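You operate a simulated robot arm through the tools that you are given. There is no shell and no other tool.

You are at the controls of a simulated robot arm. One attempt, no reset.

Task
Set unit three's regulator to 0.5 bar under air and lock it.
Fine: then shut the air off and vent; exhaust valve left open, pointer at nought; elbows, thumbscrews and plugs untouched.

It is judged by the outcome, as a careful person would: the job done as asked, and still so three seconds after it is handed in. It fails if anything else is knocked over, pushed out of place, dropped, spilled or broken.

Robot
A 6-joint arm with a two-finger parallel gripper, fixed in place. Base frame: the origin is on the floor under the middle of its stand, x ahead of it, y to its left, z up. Lengths are in m, angles in degrees, forces in N, time in s.
With the tool pointing down near the work surface it reaches from about 0.32 to 0.74 m from the base axis. Its first joint turns from -66.0 to 66.0 degrees. Payload 2.45 kg.
The TCP is the grasp point between the finger pads, 0.024 m short of the fingertips. In the tool frame z runs along the fingers and y along their closing line. Largest opening 0.068 m; finger width 0.017, thickness 0.01; the body of the gripper, 0.04 by 0.07 m, starts 0.041 m behind the TCP.
Orientation is that of the tool frame in the base frame, as a unit quaternion [x, y, z, w]. With the fingers straight down and closing along the base's y, the tool's x points along the base's -x, its y along +y and its z along -z.

Tools
- The arm moves only by the tool send_rows. Its arguments are lists of equal length, an entry for each row: "rot": the turn, a rotation vector about the tool's x, y, z in units of 6 degrees (1.0 is 6 degrees), a list of three; "travel": the shift along the tool's x, y, z in units of 20 mm (1.0 is 20 mm), a list of three; "claw": the closure in counts, from 0 (fully open) to 255 (shut). In form: {"rot": [[ax, ay, az], ...], "travel": [[x, y, z], ...], "claw": [claw, ...]}. A call has 1 to 20 rows; each row shifts and turns the commanded pose from where the row before left it, along the tool's axes as they then stand. A call with a number of a shift or a turn outside -1 to 1 is refused whole. Rows are played at 5 a second. More than 0.05 m and 8.6 degrees between two rows, or a gripper value outside its range, and nothing of the call is played. A pose out of reach is approached as far as the arm can. The call stops where the force on the tool passes 40 N (or 10 N more than at its start, if that is more) or the arm is blocked; 0.2 s more then pass. The fingers move at their own pace (about 0.108 m/s each) and stop on an object; they squeeze with about 39 N. The grip force told is the motor's: it shows also when the fingers shut on nothing. Time passes only in rows, and 0.2 s behind the last, so rows that do not move let the fingers close. It gives the time, the measured TCP pose, the force on the tool (base axes), the opening and the grip force at its end, in the units of the frame above (readings bear some noise), with the torque about the TCP (base axes, N m) and any sound that the robot's microphone picked up, and new pictures: "pictures" is both (left out), scene, wrist or none.
- Cameras (640 x 400 px; columns grow to the right, rows downward): "scene" is fixed at [0.1876, 0.4317, 1.4736]; the picture's right is [-0.53, -0.85, 0.00], its down [-0.40, 0.25, -0.88] and it looks along [0.75, -0.47, -0.47] (base axes); focal length 311 px, centre (320, 200). "wrist" rides on the gripper at [0.084, 0.011, -0.075] in the tool frame; the picture's right is [-0.13, 0.99, 0.00], its down [-0.60, -0.08, -0.79] and it looks along [-0.79, -0.10, 0.61] (tool axes); focal length 251 px, centre (320, 200).
- point_at(camera, pixels): for up to 12 pixels [column, row] of the newest picture of that camera ("zoom" is the newest enlarged one), the place [x, y, z] in the base frame of the surface seen there, good to about 0.002 m. The clock stands still meanwhile.
- enlarge(camera, box): a new picture of the part [left, top, right, bottom] of that camera's present view, enlarged. The clock stands still meanwhile.
- sign_off(): hands the job in; it is judged then, once.

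Unless the task says otherwise, let go and move clear before handing in.

The tools are called after ">>>" as name(argument=value, ...) on one line, values as JSON. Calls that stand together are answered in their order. send_rows: Moves the arm, as the interface text tells. Its arguments: {"type":"object","properties":{"rot":{"type":"array","items":{"type":"array","items":{"type":"number"}}},"travel":{"type":"array","items":{"type":"array","items":{"type":"number"}}},"claw":{"type":"array","items":{"type":"number"}},"pictures":{"type":"string","enum":["both","scene","wrist","none"]}},"required":["rot","travel","claw"]} The other tools are called the same way: point_at (camera, pixels) gives the place of the surface under pixels of a picture; enlarge (camera, box) takes an enlarged picture of a part of a camera's view; sign_off () hands the job in.

At the start:

```text
t: 0.0
ee_pos: [0.5017, 0.0302, 1.3394]
ee_rot: [0.0, 1.0, 0.001, 0.001]
wrist_force: [-0.2, 0.1, -0.1]
torque: [0.01, 0.0, 0.0]
grip_width: 0.068
grip_force: 0.0
```

scene: 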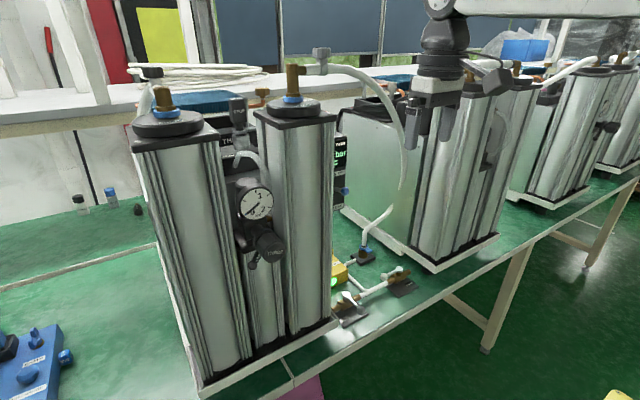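
wrist: 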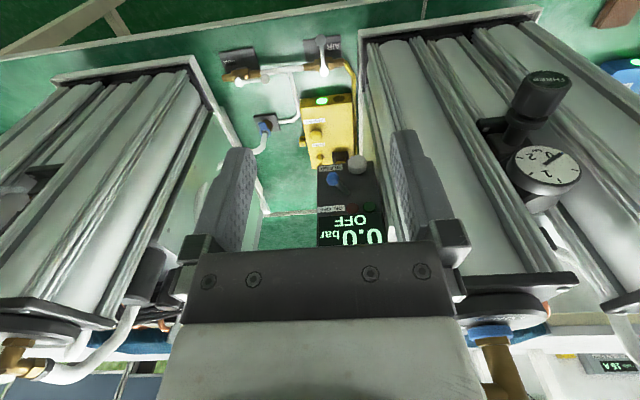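

The scene shows a twin-column unit with a gauge at about (255,203) and a knob at (265,243); the wrist view shows a knob labelled "THREE" at (545,95), valves, a yellow box and a digital readout reading 0.0 bar OFF. I'll look closer before I move.

>>> enlarge(camera="scene", box=[210, 90, 370, 290])

>>> enlarge(camera="wrist", box=[200, 20, 400, 260])

>>> enlarge(camera="wrist", box=[460, 50, 620, 220])

>>> enlarge(camera="scene", box=[320, 230, 440, 330])

>>> enlarge(camera="scene", box=[0, 260, 120, 400])

```text
2.00 times, centred on (290, 190) of scene
```

zoom: 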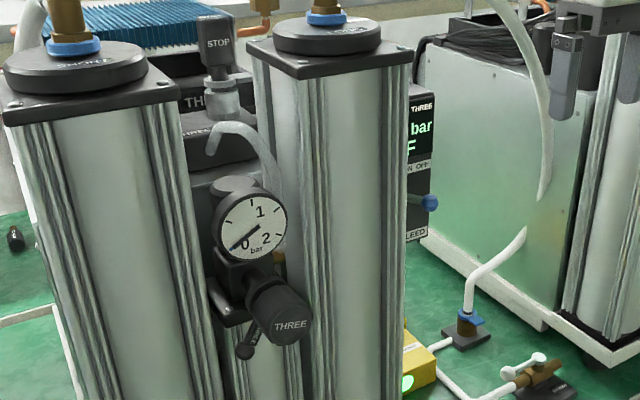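

```text
1.67 times, centred on (300, 140) of wrist
```

zoom: 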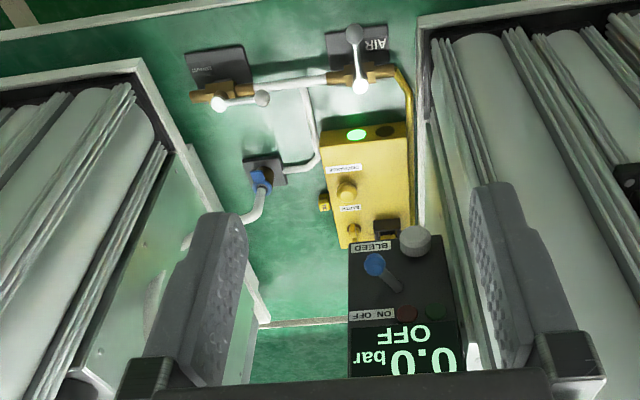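

```text
2.35 times, centred on (540, 135) of wrist
```

zoom: 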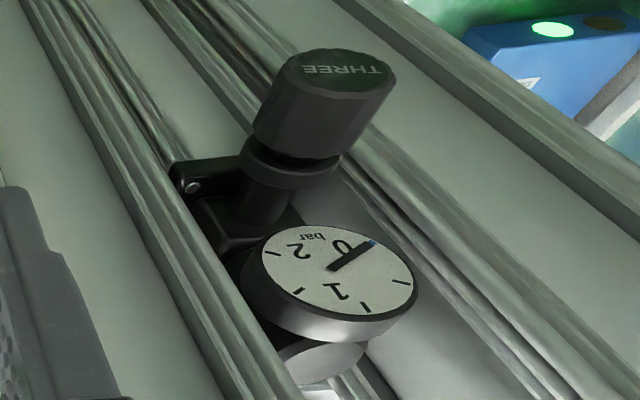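

```text
4.00 times, centred on (380, 280) of scene
```

zoom: 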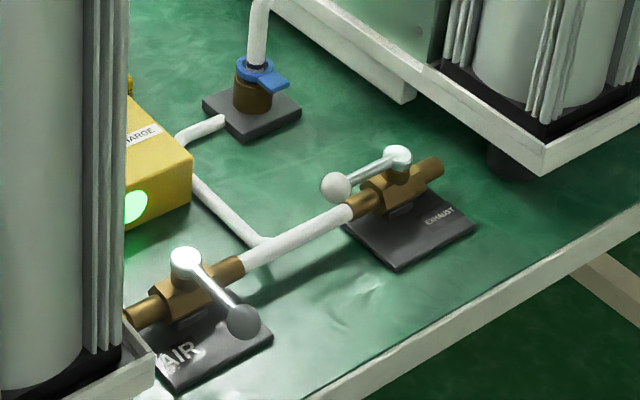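

```text
2.86 times, centred on (60, 330) of scene
```

zoom: 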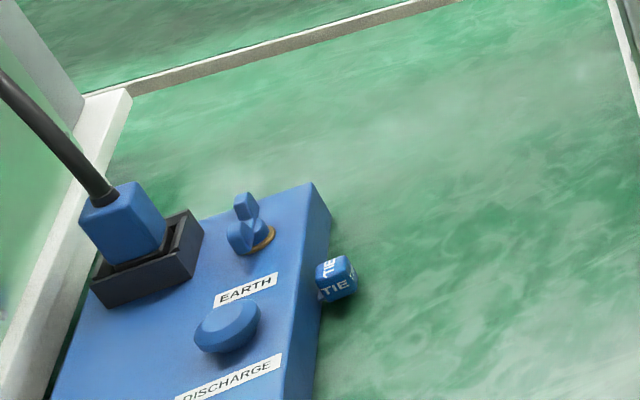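

The AIR valve's handle (scene zoom 185,260) lies across its pipe, so it is shut. EXHAUST (zoom 395,155) lies along its pipe, so it is open. I'll measure where the main parts are.

>>> point_at(camera="scene", pixels=[[255, 203], [267, 243], [272, 246], [252, 263], [346, 297], [360, 311], [380, 269], [364, 276], [385, 253], [345, 190], [237, 105], [322, 57]])

>>> point_at(camera="wrist", pixels=[[545, 90], [545, 165], [310, 42], [325, 72], [265, 80], [240, 82], [266, 125], [332, 180], [358, 165], [345, 228], [320, 105], [330, 207]])

>>> enlarge(camera="scene", box=[225, 175, 305, 275])

>>> enlarge(camera="scene", box=[210, 40, 350, 130])

>>> enlarge(camera="scene", box=[320, 120, 370, 210])

>>> enlarge(camera="scene", box=[120, 50, 260, 150])

```text
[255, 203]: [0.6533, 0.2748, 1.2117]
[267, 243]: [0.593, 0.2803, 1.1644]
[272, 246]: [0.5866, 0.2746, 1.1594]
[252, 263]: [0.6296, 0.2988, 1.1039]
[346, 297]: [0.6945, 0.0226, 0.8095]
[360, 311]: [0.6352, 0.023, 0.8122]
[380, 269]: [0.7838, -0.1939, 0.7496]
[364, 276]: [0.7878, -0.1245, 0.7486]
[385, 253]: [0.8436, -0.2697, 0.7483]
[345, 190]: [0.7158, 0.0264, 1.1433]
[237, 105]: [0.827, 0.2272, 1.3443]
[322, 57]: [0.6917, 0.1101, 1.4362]
```

```text
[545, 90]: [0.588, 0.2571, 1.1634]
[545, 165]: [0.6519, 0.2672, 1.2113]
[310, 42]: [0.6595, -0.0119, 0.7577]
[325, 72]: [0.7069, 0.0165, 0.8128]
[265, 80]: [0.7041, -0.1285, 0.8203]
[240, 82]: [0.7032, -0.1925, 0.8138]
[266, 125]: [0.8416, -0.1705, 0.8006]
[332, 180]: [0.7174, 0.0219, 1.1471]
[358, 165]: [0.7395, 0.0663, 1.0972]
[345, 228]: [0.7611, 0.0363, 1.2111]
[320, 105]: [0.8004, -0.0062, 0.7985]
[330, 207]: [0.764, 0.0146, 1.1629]
```

```text
4.00 times, centred on (265, 225) of scene
```

zoom: 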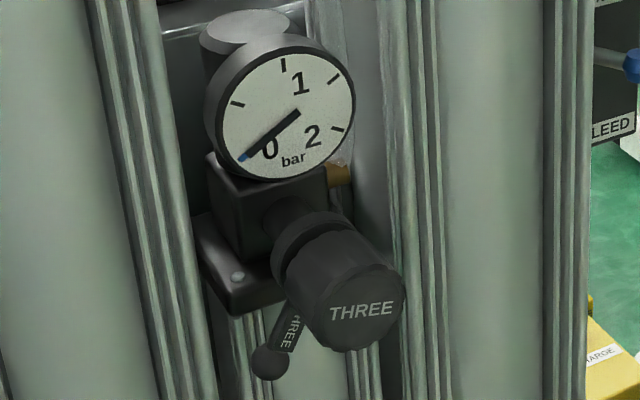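

```text
4.44 times, centred on (280, 85) of scene
```

zoom: 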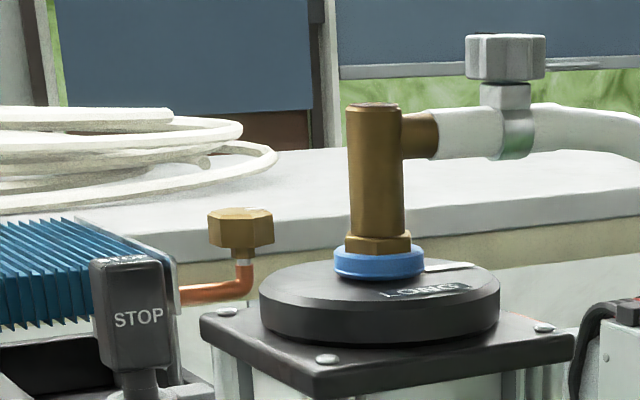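

```text
4.44 times, centred on (345, 165) of scene
```

zoom: 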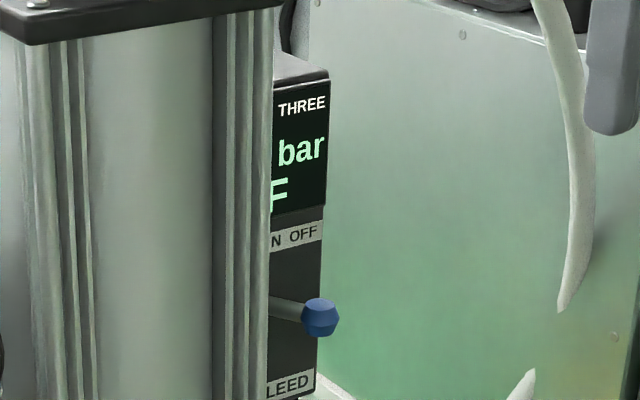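

```text
4.00 times, centred on (190, 100) of scene
```

zoom: 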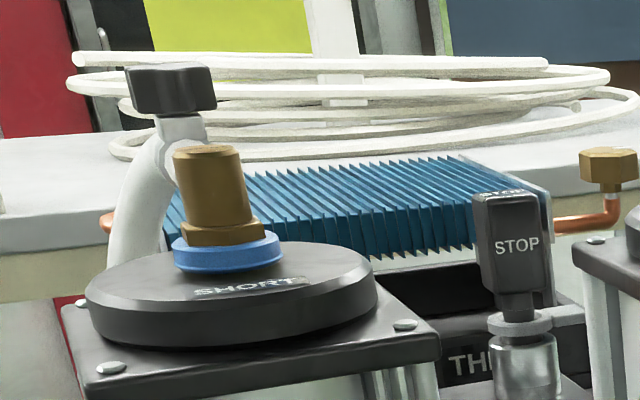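

The regulator faces the robot: its knob face is near (0.587,0.27,1.16) and the gauge is at (0.65,0.27,1.21), and a small ball-ended lever tagged THREE hangs under the knob. I'll back off and go left to see it with the wrist camera.

>>> send_rows(rot=[[0, 0, 0], [0, 0, 0], [0, 0, 0], [0, 0, 0], [0, 0, 0], [0, 0, 0], [0, 0, 0], [0, 0, 0], [0, 0, 0], [0, 0, 0], [0, 0, 0], [0, 0, 0], [0, 0, 0], [0, 0, 0]], travel=[[1, 0, 0], [1, 0, 0], [1, 0.5, 0], [1, 1, 0], [0, 1, 0.3], [0, 1, 0.3], [0, 1, 0.3], [0, 1, 0.3], [0, 1, 0.3], [0, 1, 0.3], [0, 1, 0.3], [0, 1, 0.3], [0, 1, 0.3], [0, 1, 0.3]], claw=[0, 0, 0, 0, 0, 0, 0, 0, 0, 0, 0, 0, 0, 0], pictures="both")

```text
t: 3.0
ee_pos: [0.4226, 0.2607, 1.2809]
ee_rot: [0.0, 1.0, 0.0, 0.001]
wrist_force: [0.2, -0.4, -0.5]
torque: [0.01, -0.01, 0.03]
grip_width: 0.0682
grip_force: 0.0
```

scene: 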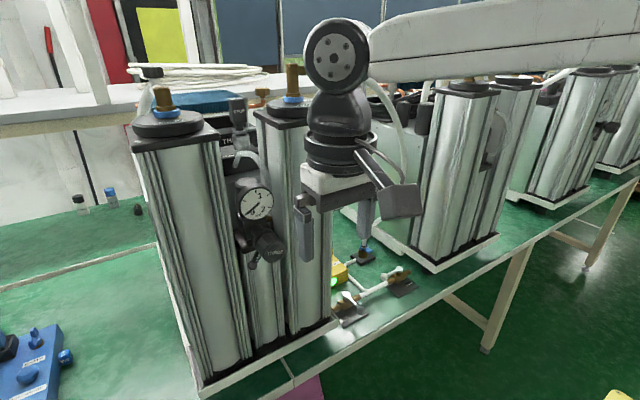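
wrist: 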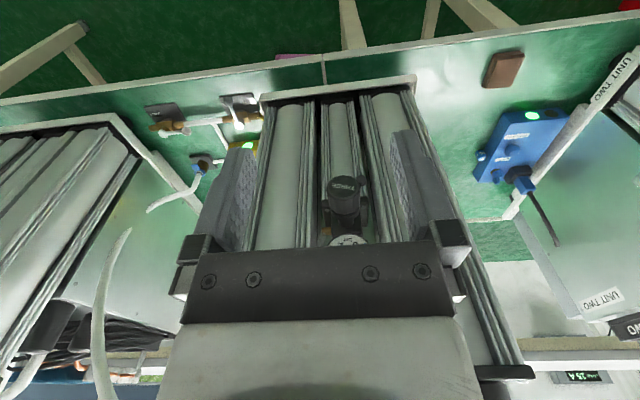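

The gripper body hides the gauge in the wrist view. I'll raise and shift the tool so the regulator comes higher in the picture, and zoom in on the scene view for the lever under the knob.

>>> send_rows(rot=[[0, 0, 0], [0, 0, 0], [0, 0, 0], [0, 0, 0], [0, 0, 0], [0, 0, 0]], travel=[[0, 0, -1], [0, 0, -1], [0, 0, -1], [-0.5, 0, -1], [-0.5, 0, -0.5], [-0.5, 0, 0]], claw=[0, 0, 0, 0, 0, 0], pictures="both")

>>> enlarge(camera="wrist", box=[260, 80, 420, 240])

>>> enlarge(camera="scene", box=[235, 225, 295, 275])

```text
t: 4.4
ee_pos: [0.4518, 0.2604, 1.3713]
ee_rot: [0.0, 1.0, 0.001, 0.001]
wrist_force: [0.1, 0.8, 0.6]
torque: [0.01, 0.01, -0.01]
grip_width: 0.0677
grip_force: 0.0
```

scene: 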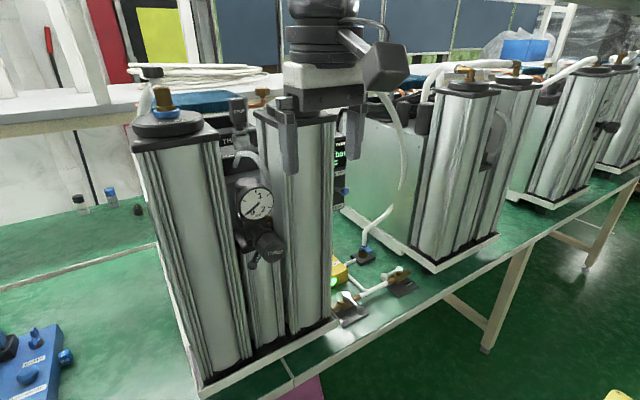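
wrist: 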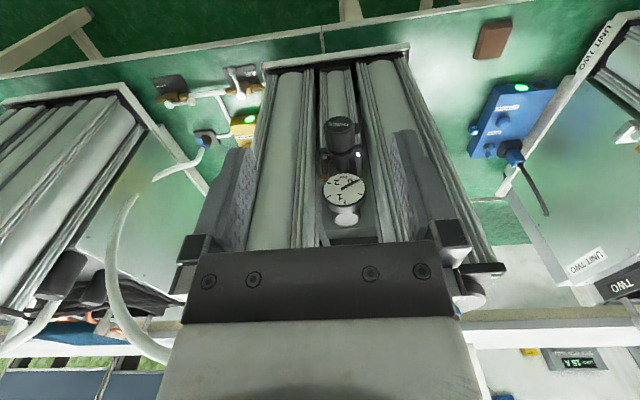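

```text
2.50 times, centred on (340, 160) of wrist
```

zoom: 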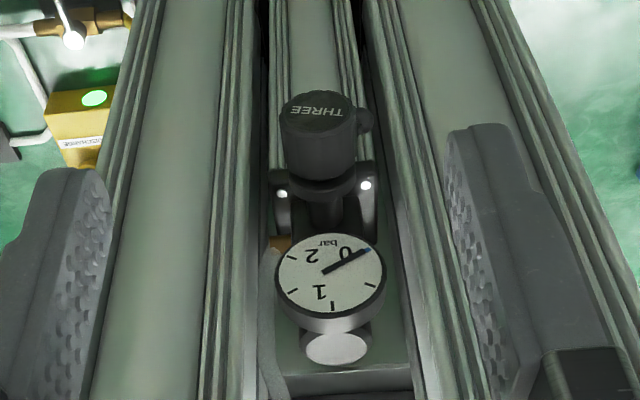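

```text
8.00 times, centred on (265, 250) of scene
```

zoom: 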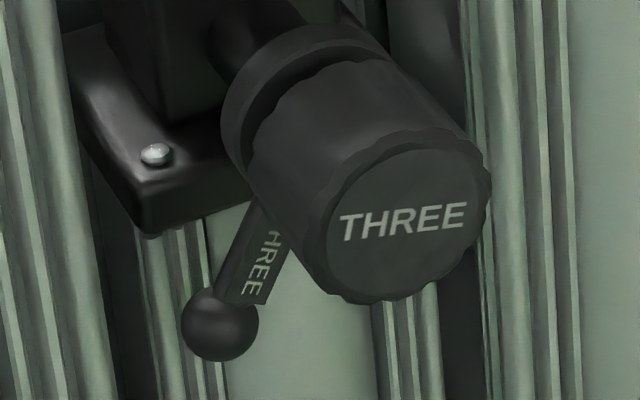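

The knob, collar and ball lever are clear in the zoom: the ball is at (220,325) and there's a dark gap between knob and collar at (255,100). I'll measure points on them.

>>> point_at(camera="zoom", pixels=[[220, 325], [248, 262], [278, 210], [262, 290], [405, 220], [345, 220], [480, 200], [400, 140], [410, 290], [340, 90], [245, 120], [155, 153]])

>>> point_at(camera="wrist", pixels=[[343, 190], [330, 182], [357, 196], [340, 128], [341, 145], [327, 150], [357, 148], [353, 130], [346, 218], [290, 150], [395, 150], [340, 55]])

>>> enlarge(camera="scene", box=[235, 180, 285, 225])

>>> enlarge(camera="wrist", box=[300, 105, 380, 235])

>>> enlarge(camera="wrist", box=[140, 50, 270, 180])

>>> enlarge(camera="scene", box=[420, 50, 640, 190])

```text
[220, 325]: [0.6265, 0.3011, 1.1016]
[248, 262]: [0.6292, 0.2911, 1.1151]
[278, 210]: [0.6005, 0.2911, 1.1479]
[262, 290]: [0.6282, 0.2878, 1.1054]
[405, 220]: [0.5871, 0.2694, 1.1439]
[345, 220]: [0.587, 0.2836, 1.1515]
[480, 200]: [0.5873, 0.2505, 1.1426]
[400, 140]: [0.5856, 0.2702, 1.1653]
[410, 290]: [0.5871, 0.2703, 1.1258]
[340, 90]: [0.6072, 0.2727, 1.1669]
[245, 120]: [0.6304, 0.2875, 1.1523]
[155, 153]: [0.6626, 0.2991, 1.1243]
```

```text
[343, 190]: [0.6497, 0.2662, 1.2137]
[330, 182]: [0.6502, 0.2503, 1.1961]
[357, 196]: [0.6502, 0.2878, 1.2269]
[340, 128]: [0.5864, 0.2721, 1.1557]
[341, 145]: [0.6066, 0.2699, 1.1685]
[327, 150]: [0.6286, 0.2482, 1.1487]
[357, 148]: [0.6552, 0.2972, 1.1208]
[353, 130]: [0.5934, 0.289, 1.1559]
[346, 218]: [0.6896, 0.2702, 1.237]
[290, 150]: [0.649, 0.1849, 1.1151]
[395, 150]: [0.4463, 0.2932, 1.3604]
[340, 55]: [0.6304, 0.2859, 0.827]
```

```text
8.89 times, centred on (260, 202) of scene
```

zoom: 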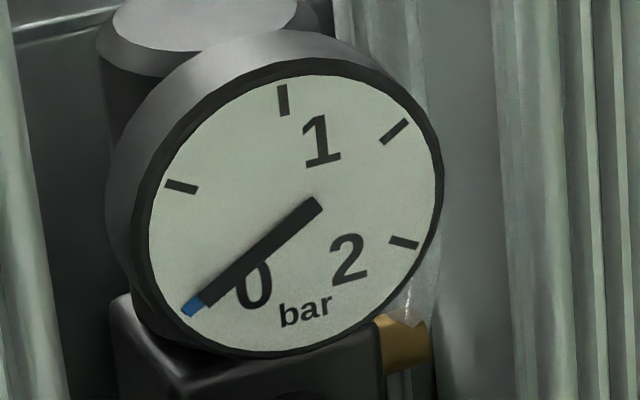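

```text
3.08 times, centred on (340, 170) of wrist
```

zoom: 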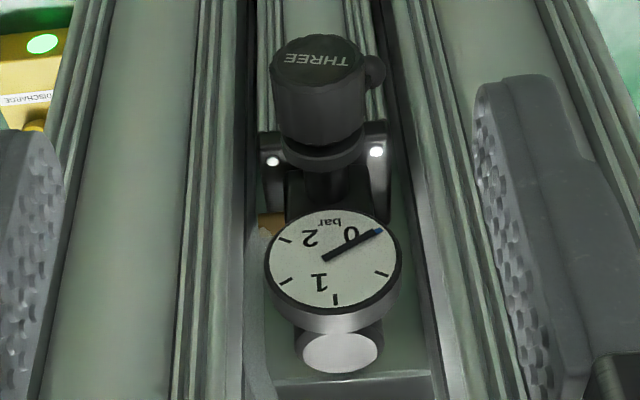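

```text
3.08 times, centred on (205, 115) of wrist
```

zoom: 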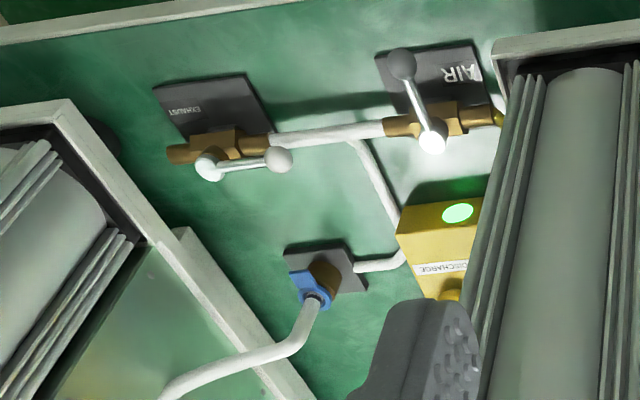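

```text
2.86 times, centred on (530, 120) of scene
```

zoom: 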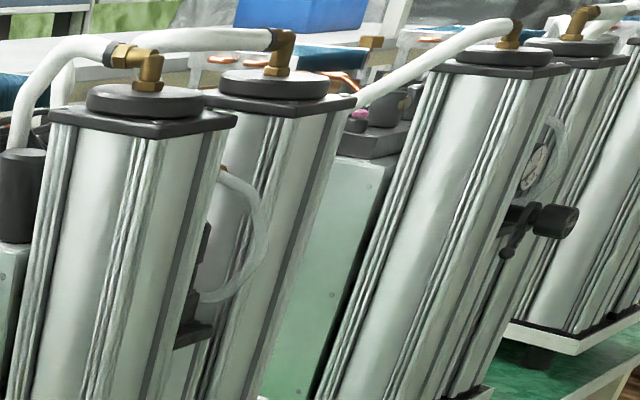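

The gauge face lies in the plane x≈0.650. The knob's axis runs along x at y≈0.27, z≈1.145, and the ball lever lies in the plane x≈0.628 and seems to swing about that same axis. Next I'll measure the bench valves and the obstacles around them (hose, right-hand unit, base frames).

>>> point_at(camera="scene", pixels=[[385, 95], [403, 130], [402, 180], [388, 212], [372, 232], [365, 248], [410, 262], [440, 272], [500, 235], [345, 212], [335, 320], [200, 392]])

>>> enlarge(camera="scene", box=[330, 255, 420, 330])

>>> point_at(camera="wrist", pixels=[[245, 98], [230, 72], [168, 104], [196, 102], [207, 132], [165, 172], [120, 205], [105, 270], [65, 290], [118, 88], [10, 105], [262, 65]])

```text
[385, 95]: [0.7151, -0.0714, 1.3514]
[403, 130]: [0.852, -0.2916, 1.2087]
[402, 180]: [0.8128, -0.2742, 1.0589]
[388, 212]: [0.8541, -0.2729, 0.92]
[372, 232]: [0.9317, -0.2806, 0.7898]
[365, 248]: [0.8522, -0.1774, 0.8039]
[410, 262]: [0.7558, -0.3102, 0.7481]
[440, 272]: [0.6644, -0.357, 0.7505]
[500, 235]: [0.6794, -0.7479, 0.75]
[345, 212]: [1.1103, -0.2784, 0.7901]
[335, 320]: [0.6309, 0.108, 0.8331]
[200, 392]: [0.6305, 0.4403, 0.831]
```

```text
5.33 times, centred on (375, 292) of scene
```

zoom: 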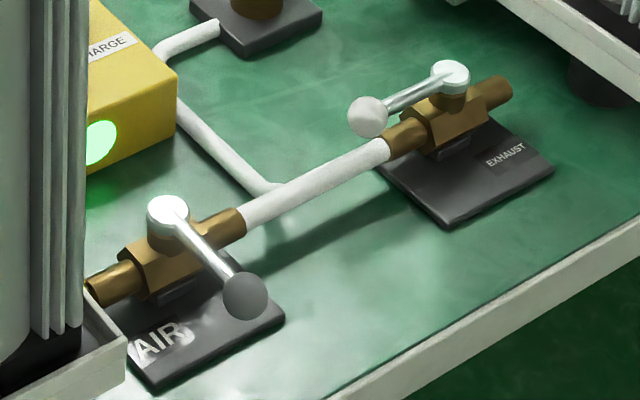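

```text
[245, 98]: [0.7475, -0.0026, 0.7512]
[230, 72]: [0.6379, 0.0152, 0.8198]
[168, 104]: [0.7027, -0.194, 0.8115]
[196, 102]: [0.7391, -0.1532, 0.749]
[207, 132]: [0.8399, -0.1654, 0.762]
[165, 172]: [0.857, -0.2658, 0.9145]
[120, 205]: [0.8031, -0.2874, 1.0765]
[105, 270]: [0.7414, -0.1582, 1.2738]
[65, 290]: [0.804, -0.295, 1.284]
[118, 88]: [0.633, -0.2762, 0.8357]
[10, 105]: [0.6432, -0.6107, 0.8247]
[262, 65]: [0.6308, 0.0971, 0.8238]
```

The hose crosses the gap only at x≥0.69 and z>1.25, so coming in low from the front is safe. EXHAUST pivots at about (0.703,-0.193) with its ball at (0.704,-0.128,0.815), and AIR pivots at about (0.705,0.017) with its ball at (0.637,0.017). I'll move down in front of the gap.

>>> send_rows(rot=[[0, 0, 0], [0, 0, 0], [0, 0, 0], [0, 0, 0], [0, 0, 0], [0, 0, 0], [0, 0, 0], [0, 0, 0], [0, 0, 0], [0, 0, 0], [0, 0, 0], [0, 0, 0], [0, 0, 0], [0, 0, 0], [0, 0, 0], [0, 0, 0], [0, 0, 0], [0, 0, 0]], travel=[[0, -1, 0], [0, -1, 0.5], [0, -1, 1], [0, -1, 1], [0, -1, 1], [0, -1, 1], [0, -1, 1], [0, -1, 1], [0, -1, 1], [0, -1, 1], [0, -1, 1], [0, -1, 1], [0, -1, 1], [0, -1, 1], [0, -1, 1], [0, -1, 1], [0, 0, 1], [0, 0, 1]], claw=[0, 0, 0, 0, 0, 0, 0, 0, 0, 0, 0, 0, 0, 0, 0, 0, 0, 0], pictures="both")

```text
t: 8.2
ee_pos: [0.4517, -0.061, 1.0416]
ee_rot: [0.0, 1.0, 0.001, 0.002]
wrist_force: [-0.6, -0.5, 0.4]
torque: [0.0, 0.0, -0.01]
grip_width: 0.0681
grip_force: 0.0
```

scene: 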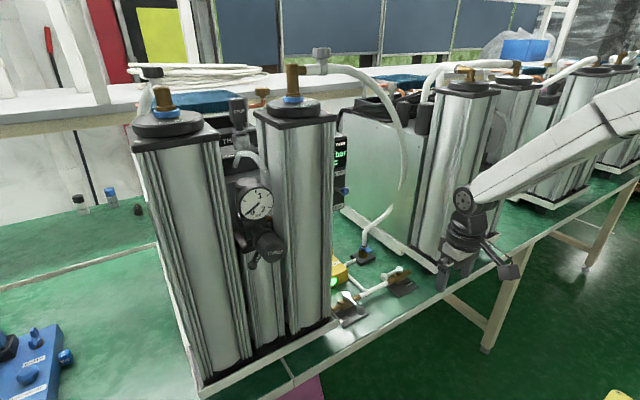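
wrist: 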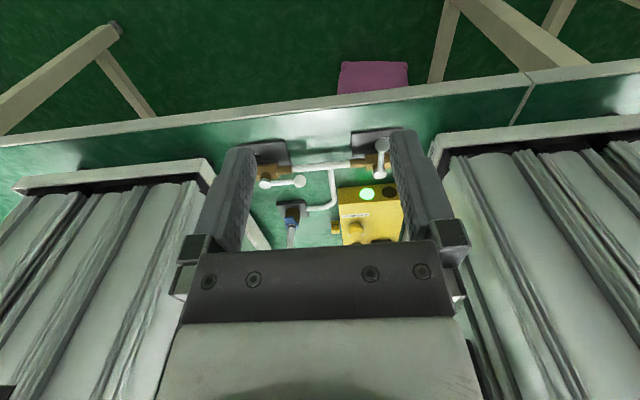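

The arm is low in front of the gap, and both handles show in the wrist view: EXHAUST ball near (299,181), AIR ball near (381,143). I'll measure them accurately.

>>> enlarge(camera="wrist", box=[240, 110, 420, 250])

>>> point_at(camera="wrist", pixels=[[266, 184], [282, 183], [299, 181], [381, 175], [381, 158], [381, 143], [330, 165], [275, 171], [370, 163], [363, 196], [293, 210], [291, 228]])

```text
2.86 times, centred on (330, 180) of wrist
```

zoom: 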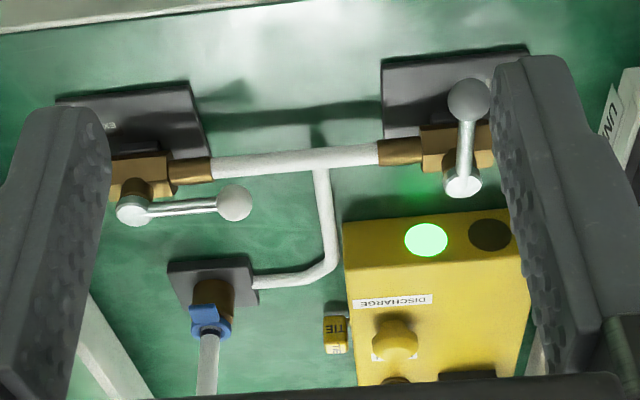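

```text
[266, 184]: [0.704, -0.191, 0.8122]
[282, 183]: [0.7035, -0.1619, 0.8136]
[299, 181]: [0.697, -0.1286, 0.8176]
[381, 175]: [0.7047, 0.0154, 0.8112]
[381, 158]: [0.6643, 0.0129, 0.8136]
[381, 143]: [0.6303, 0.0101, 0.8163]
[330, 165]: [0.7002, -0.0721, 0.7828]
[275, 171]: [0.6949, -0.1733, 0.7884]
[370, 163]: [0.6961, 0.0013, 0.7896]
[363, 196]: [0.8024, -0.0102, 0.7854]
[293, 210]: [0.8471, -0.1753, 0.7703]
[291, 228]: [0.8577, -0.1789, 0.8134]
```

The EXHAUST ball centre is about (0.703,-0.128,0.812) and the AIR ball about (0.637,0.012,0.811). I'll yaw the tool +90° so its closing line runs along x, which lets it straddle the EXHAUST ball.

>>> send_rows(rot=[[0, 0, 1], [0, 0, 1], [0, 0, 1], [0, 0, 1], [0, 0, 1], [0, 0, 1], [0, 0, 1], [0, 0, 1], [0, 0, 1], [0, 0, 1], [0, 0, 1], [0, 0, 1], [0, 0, 1], [0, 0, 1], [0, 0, 1]], travel=[[0, 0, 0.33], [0, 0, 0.33], [0, 0, 0.33], [0, 0, 0.33], [0, 0, 0.33], [0, 0, 0.33], [0, 0, 0.33], [0, 0, 0.33], [0, 0, 0.33], [0, 0, 0.33], [0, 0, 0.33], [0, 0, 0.33], [0, 0, 0.33], [0, 0, 0.33], [0, 0, 0.33]], claw=[0, 0, 0, 0, 0, 0, 0, 0, 0, 0, 0, 0, 0, 0, 0], pictures="both")

```text
t: 11.4
ee_pos: [0.4531, -0.0579, 0.9408]
ee_rot: [0.708, 0.706, 0.001, 0.001]
wrist_force: [-0.2, 0.9, 0.0]
torque: [-0.02, 0.04, 0.02]
grip_width: 0.0679
grip_force: 0.0
```

scene: 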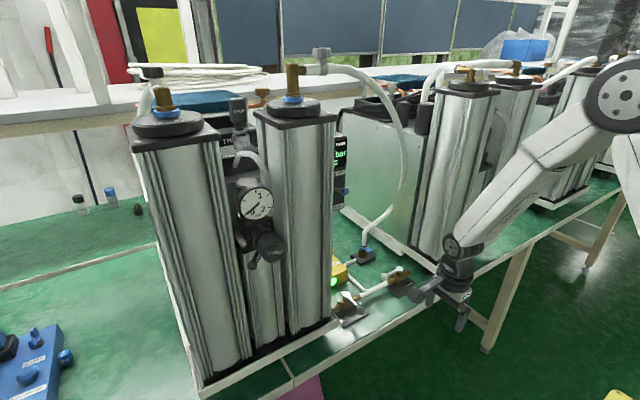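
wrist: 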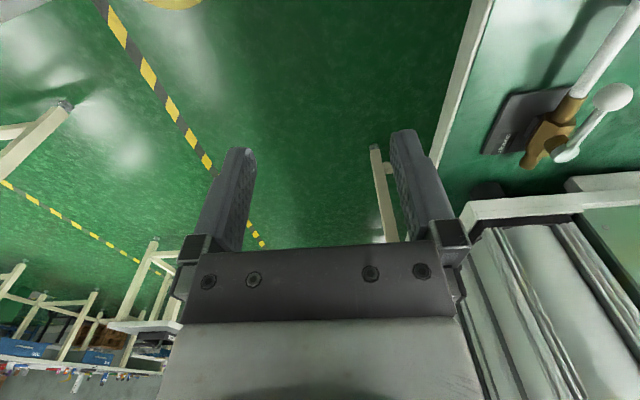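

Tool x is now along +y and tool y along +x. I'll go over the EXHAUST ball at a safe height.

>>> send_rows(rot=[[0, 0, 0], [0, 0, 0], [0, 0, 0], [0, 0, 0], [0, 0, 0], [0, 0, 0], [0, 0, 0], [0, 0, 0], [0, 0, 0], [0, 0, 0], [0, 0, 0], [0, 0, 0], [0, 0, 0]], travel=[[-0.27, 0.96, 0.15], [-0.27, 0.96, 0.15], [-0.27, 0.96, 0.15], [-0.27, 0.96, 0.15], [-0.27, 0.96, 0.15], [-0.27, 0.96, 0.15], [-0.27, 0.96, 0.15], [-0.27, 0.96, 0.15], [-0.27, 0.96, 0.15], [-0.27, 0.96, 0.15], [-0.27, 0.96, 0.15], [-0.27, 0.96, 0.15], [-0.27, 0.96, 0.15]], claw=[0, 0, 0, 0, 0, 0, 0, 0, 0, 0, 0, 0, 0], pictures="both")

```text
t: 14.2
ee_pos: [0.7045, -0.1288, 0.901]
ee_rot: [0.707, 0.707, 0.001, 0.0]
wrist_force: [0.9, -0.4, -0.1]
torque: [0.02, -0.01, -0.01]
grip_width: 0.0679
grip_force: 0.0
```

scene: 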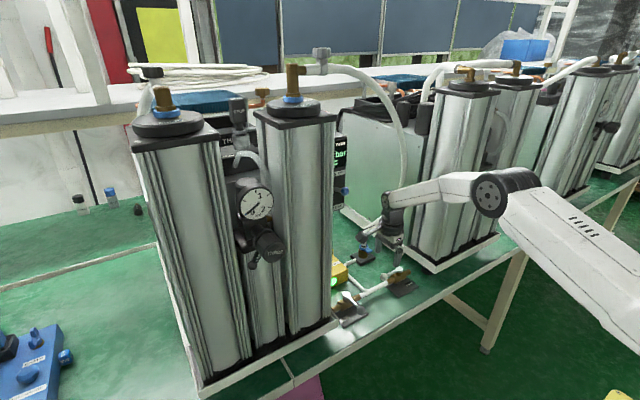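
wrist: 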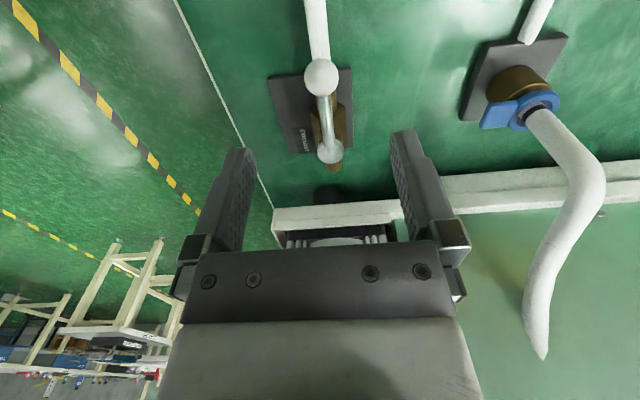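

The EXHAUST ball sits on column 320 (row 77), so the tool is centred over it. I'll go down 81 mm and narrow the fingers around the ball without gripping it.

>>> send_rows(rot=[[0, 0, 0], [0, 0, 0], [0, 0, 0], [0, 0, 0], [0, 0, 0], [0, 0, 0], [0, 0, 0], [0, 0, 0]], travel=[[0, 0, 0.8], [0, 0, 0.8], [0, 0, 0.8], [0, 0, 0.8], [0, 0, 0.5], [0, 0, 0.35], [0, 0, 0], [0, 0, 0]], claw=[0, 0, 0, 0, 0, 0, 120, 120], pictures="both")

>>> enlarge(camera="wrist", box=[220, 60, 420, 260])

>>> enlarge(camera="scene", box=[330, 180, 440, 310])

```text
t: 16.0
ee_pos: [0.7036, -0.1287, 0.8205]
ee_rot: [0.707, 0.708, 0.001, -0.001]
wrist_force: [0.3, -0.4, -0.5]
torque: [-0.01, 0.01, -0.01]
grip_width: 0.0358
grip_force: 0.1
```

scene: 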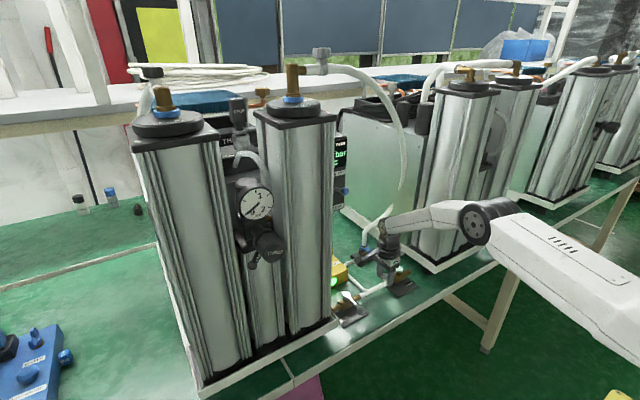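
wrist: 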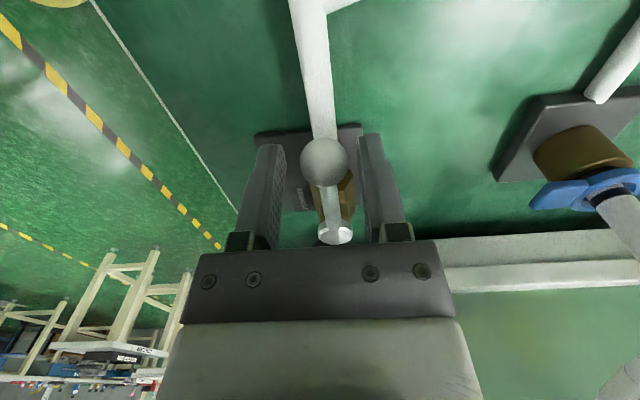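

```text
2.00 times, centred on (320, 160) of wrist
```

zoom: 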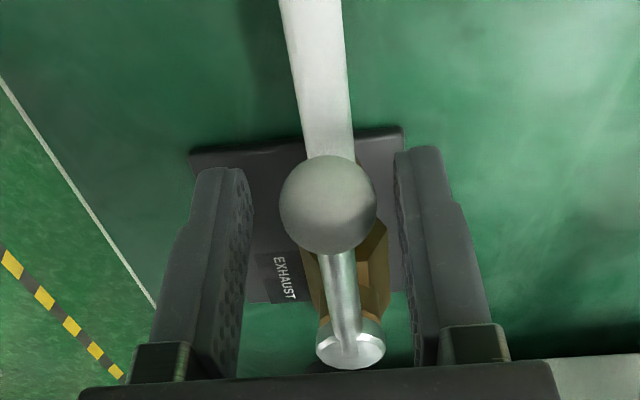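

```text
3.08 times, centred on (385, 245) of scene
```

zoom: 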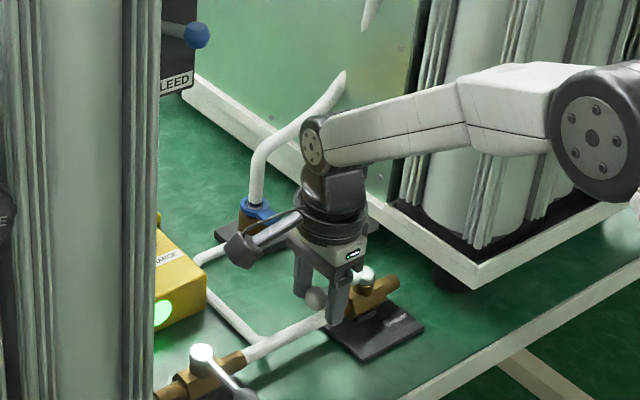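

The ball is centred between the fingers. I'll try the first 18° of the closing swing toward -x and watch the force.

>>> send_rows(rot=[[0, 0, -1], [0, 0, -1], [0, 0, -1]], travel=[[-0.0175, -0.3345, 0], [-0.0175, -0.3345, 0], [-0.0175, -0.3345, 0]], claw=[120, 120, 120], pictures="wrist")

```text
t: 16.8
ee_pos: [0.6834, -0.1324, 0.8209]
ee_rot: [0.587, 0.809, 0.003, 0.0]
wrist_force: [0.4, 0.5, 0.7]
torque: [0.02, -0.02, 0.01]
grip_width: 0.0363
grip_force: 0.2
```

wrist: 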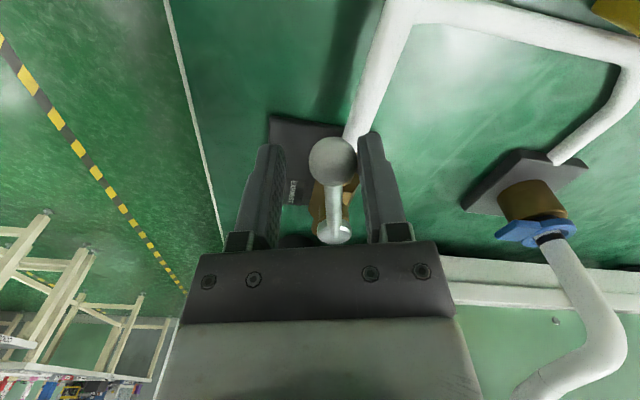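

The handle follows with almost no force, and the measured arc matches what I planned. I'll carry on toward 90°.

>>> send_rows(rot=[[0, 0, -1], [0, 0, -1], [0, 0, -1], [0, 0, -1], [0, 0, -1], [0, 0, -1], [0, 0, -1], [0, 0, -1], [0, 0, -1], [0, 0, -1], [0, 0, -1], [0, 0, -1]], travel=[[-0.0175, -0.3345, 0], [-0.0175, -0.3345, 0], [-0.0175, -0.3345, 0], [-0.0175, -0.3345, 0], [-0.0175, -0.3345, 0], [-0.0175, -0.3345, 0], [-0.0175, -0.3345, 0], [-0.0175, -0.3345, 0], [-0.0175, -0.3345, 0], [-0.0175, -0.3345, 0], [-0.0175, -0.3345, 0], [-0.0175, -0.3345, 0]], claw=[120, 120, 120, 120, 120, 120, 120, 120, 120, 120, 120, 120], pictures="both")

>>> enlarge(camera="wrist", box=[220, 60, 420, 260])

```text
t: 19.4
ee_pos: [0.6384, -0.194, 0.8205]
ee_rot: [-0.001, 1.0, 0.0, 0.001]
wrist_force: [0.4, -0.1, 0.0]
torque: [-0.02, 0.0, -0.02]
grip_width: 0.036
grip_force: 0.1
```

scene: 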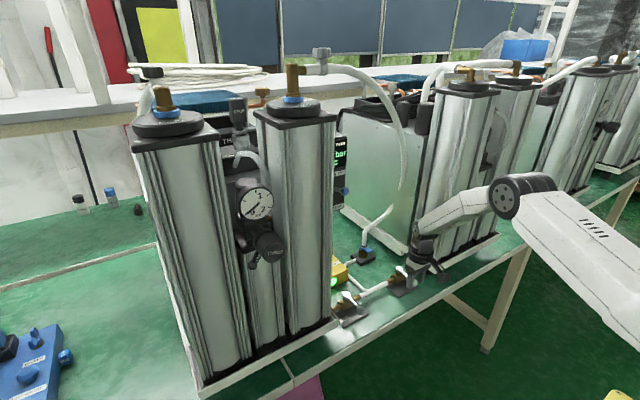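
wrist: 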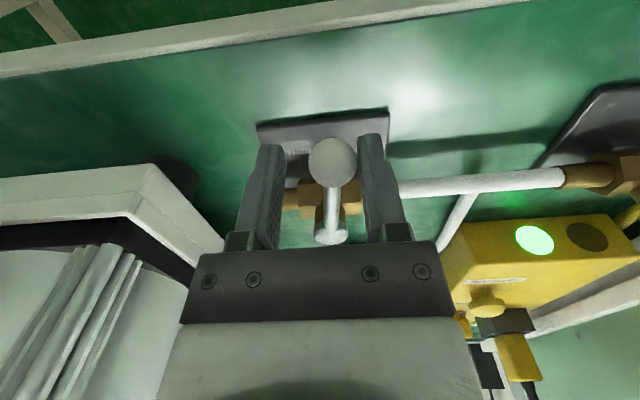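

```text
2.00 times, centred on (320, 160) of wrist
```

zoom: 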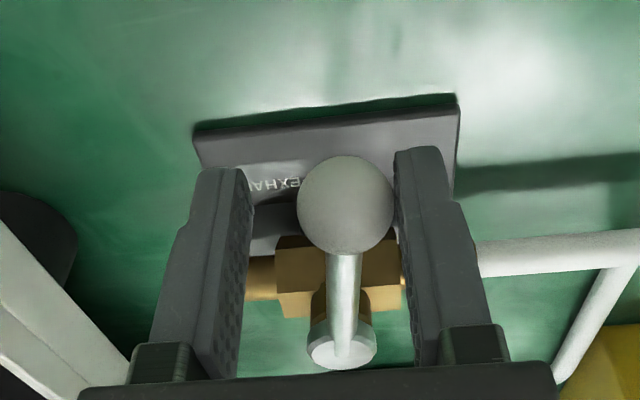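

The handle is nearly at right angles to the pipe, and the +y finger is touching the ball. I'll nudge it a few mm further to seat it on its stop, watching for resistance.

>>> send_rows(rot=[[0, 0, -0.5], [0, 0, -0.5], [0, 0, 0]], travel=[[0, -0.17, 0], [0, -0.17, 0], [0, 0, 0]], claw=[120, 120, 120], pictures="wrist")

>>> enlarge(camera="wrist", box=[220, 60, 420, 260])

```text
t: 20.2
ee_pos: [0.6391, -0.2014, 0.8209]
ee_rot: [-0.053, 0.999, 0.001, 0.0]
wrist_force: [0.2, 0.3, -0.2]
torque: [0.02, 0.01, 0.0]
grip_width: 0.0359
grip_force: 0.1
```

wrist: 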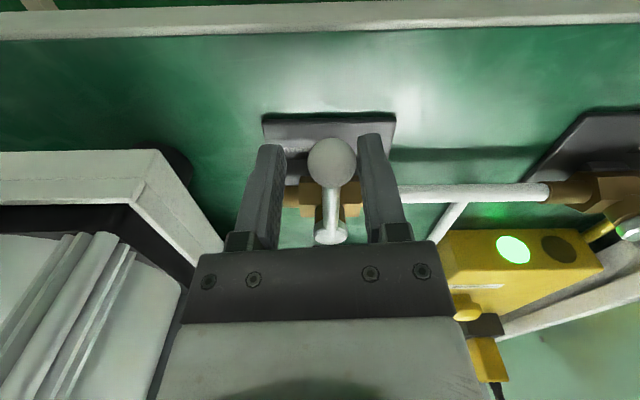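

```text
2.00 times, centred on (320, 160) of wrist
```

zoom: 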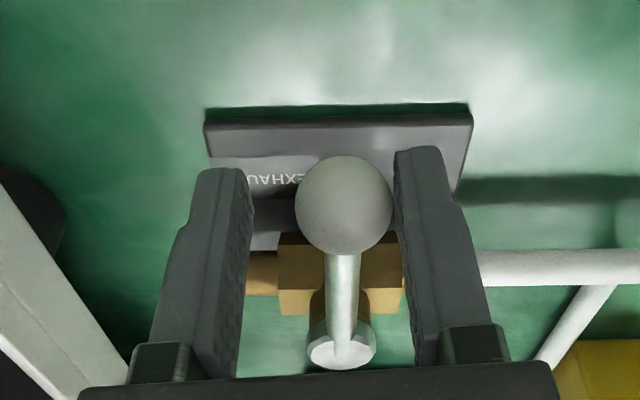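

There's still no resistance. I'll measure the pivot and ball to find the handle's actual angle.

>>> point_at(camera="zoom", pixels=[[342, 205], [340, 350], [343, 290], [330, 265], [355, 265], [316, 205], [370, 205], [500, 262], [265, 275], [300, 300], [385, 300]])

```text
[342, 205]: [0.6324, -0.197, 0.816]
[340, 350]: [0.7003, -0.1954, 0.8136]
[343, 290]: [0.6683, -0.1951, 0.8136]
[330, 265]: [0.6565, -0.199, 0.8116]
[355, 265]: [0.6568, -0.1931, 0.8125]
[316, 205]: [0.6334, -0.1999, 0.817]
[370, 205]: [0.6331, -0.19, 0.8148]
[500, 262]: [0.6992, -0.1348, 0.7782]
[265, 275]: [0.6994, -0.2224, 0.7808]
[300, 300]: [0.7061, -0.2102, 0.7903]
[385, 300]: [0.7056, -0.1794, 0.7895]
```

The ball and pivot share y≈-0.195, so the handle is at 90° to the pipe. One small extra nudge will check for the end stop.

>>> send_rows(rot=[[0, 0, 0], [0, 0, 0]], travel=[[0, -0.12, 0], [0, 0, 0]], claw=[120, 120], pictures="wrist")

>>> enlarge(camera="wrist", box=[220, 60, 420, 260])

```text
t: 20.8
ee_pos: [0.6379, -0.2019, 0.82]
ee_rot: [-0.052, 0.999, 0.001, 0.001]
wrist_force: [-0.1, 4.1, 1.1]
torque: [0.09, 0.03, -0.01]
grip_width: 0.0387
grip_force: 1.7
```

wrist: 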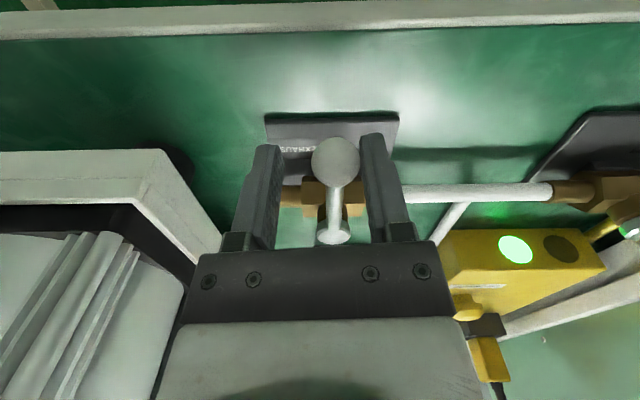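

```text
2.00 times, centred on (320, 160) of wrist
```

zoom: 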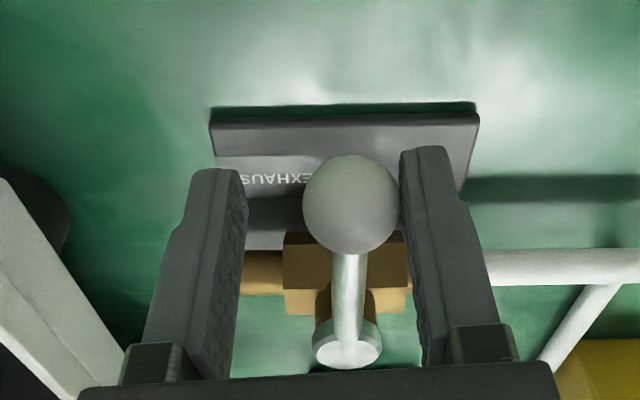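

The force rises to 4 N: the end stop is reached and EXHAUST is shut at 90°. I'll centre the fingers, open them, lift off and move over the AIR handle.

>>> send_rows(rot=[[0, 0, 0], [0, 0, 0], [0, 0, 0], [0, 0, 0], [0, 0, 0], [0, 0, 0], [0, 0, 1], [0, 0, 0], [0, 0, 0], [0, 0, 0], [0, 0, 0], [0, 0, 0], [0, 0, 0], [0, 0, 0], [0, 0, 0], [0, 0, 0], [0, 0, 0], [0, 0, 0]], travel=[[0, 0.35, 0], [0, 0, 0], [0, 0, -1], [0, 0, -1], [0, 0, -1], [0, 0, -1], [0, 0, 0], [0, 1, 0], [0, 1, 0], [0, 1, 0], [0, 1, 0], [0, 1, 0], [0, 1, 0], [0, 1, 0], [0, 1, 0], [0, 1, 0], [0, 1, 0], [0, 0.4, 0]], claw=[90, 30, 0, 0, 0, 0, 0, 0, 0, 0, 0, 0, 0, 0, 0, 0, 0, 0], pictures="both")

>>> enlarge(camera="wrist", box=[0, 40, 400, 260])

```text
t: 24.6
ee_pos: [0.6391, 0.013, 0.9008]
ee_rot: [0.0, 1.0, 0.0, 0.0]
wrist_force: [-0.1, 0.6, 0.4]
torque: [0.02, 0.0, 0.01]
grip_width: 0.0679
grip_force: 0.1
```

scene: 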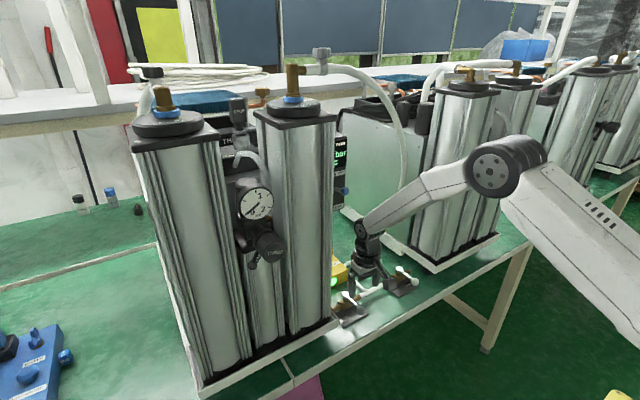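
wrist: 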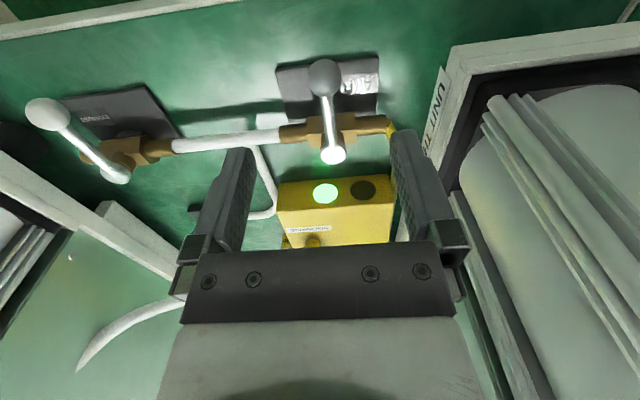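

```text
1.60 times, centred on (200, 150) of wrist
```

zoom: 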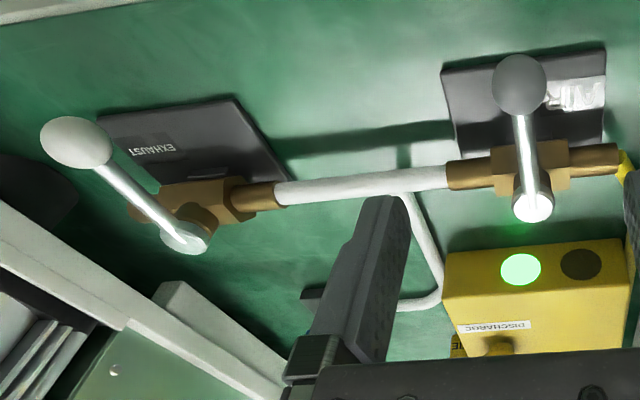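

EXHAUST now lies square to its pipe, and the AIR ball is at (324,77), about 3 mm to the +y side of the tool axis. I'll measure unit three's frame and column beside the AIR valve before deciding which way to swing it.

>>> point_at(camera="wrist", pixels=[[324, 77], [330, 150], [448, 80], [462, 52], [425, 140], [470, 180], [500, 130], [520, 200], [470, 245], [340, 215], [395, 205], [380, 122]])

>>> enlarge(camera="scene", box=[225, 175, 305, 275])

```text
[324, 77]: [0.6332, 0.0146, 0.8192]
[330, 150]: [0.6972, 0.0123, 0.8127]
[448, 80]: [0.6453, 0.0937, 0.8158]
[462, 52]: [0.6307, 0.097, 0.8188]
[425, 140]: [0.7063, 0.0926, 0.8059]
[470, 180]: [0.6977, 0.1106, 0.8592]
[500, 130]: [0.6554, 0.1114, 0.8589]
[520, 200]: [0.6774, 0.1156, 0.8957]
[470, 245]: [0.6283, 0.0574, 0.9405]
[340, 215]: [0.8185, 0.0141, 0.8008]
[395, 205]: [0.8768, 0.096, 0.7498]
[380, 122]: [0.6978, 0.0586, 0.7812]
```

```text
4.00 times, centred on (265, 225) of scene
```

zoom: 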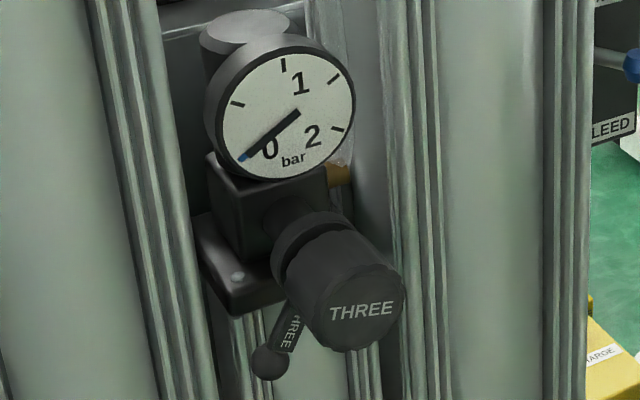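

The frame is at y≈0.093 and the column at y≥0.11, so there's room. I'll descend around the AIR ball and straddle it.

>>> send_rows(rot=[[0, 0, 0], [0, 0, 0], [0, 0, 0], [0, 0, 0], [0, 0, 0], [0, 0, 0], [0, 0, 0]], travel=[[0, 0.08, 0.8], [0, 0, 0.8], [0, 0, 0.8], [0, 0, 0.8], [0, 0, 0.84], [0, 0, 0], [0, 0, 0]], claw=[0, 0, 0, 0, 0, 120, 120], pictures="wrist")

>>> send_rows(rot=[[0, 0, 0], [0, 0, 0], [0, 0, 0], [0, 0, 0]], travel=[[0, -0.2, 0], [0, -0.2, 0], [0, -0.1, 0], [0, 0, 0]], claw=[120, 120, 120, 120], pictures="wrist")

```text
t: 26.2
ee_pos: [0.6384, 0.0139, 0.8194]
ee_rot: [0.0, 1.0, 0.001, 0.001]
wrist_force: [-0.7, 0.3, 0.2]
torque: [0.0, -0.01, 0.0]
grip_width: 0.0361
grip_force: 0.0
```

wrist: 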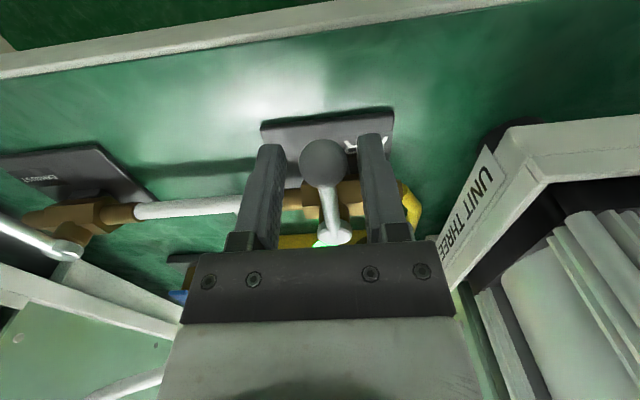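

```text
t: 27.2
ee_pos: [0.6384, 0.0036, 0.8208]
ee_rot: [-0.001, 1.0, 0.0, 0.0]
wrist_force: [0.2, 0.3, 0.1]
torque: [0.02, -0.01, 0.05]
grip_width: 0.0365
grip_force: 0.6
```

wrist: 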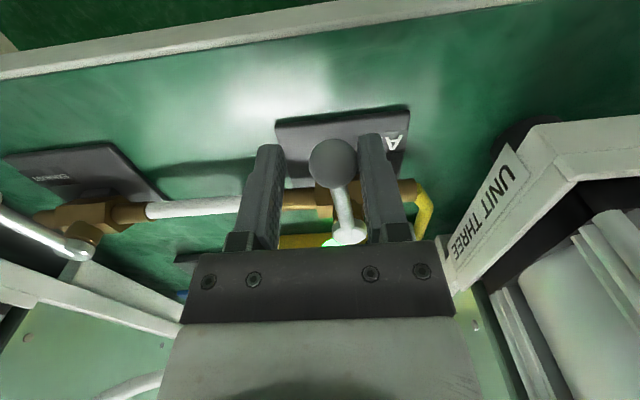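

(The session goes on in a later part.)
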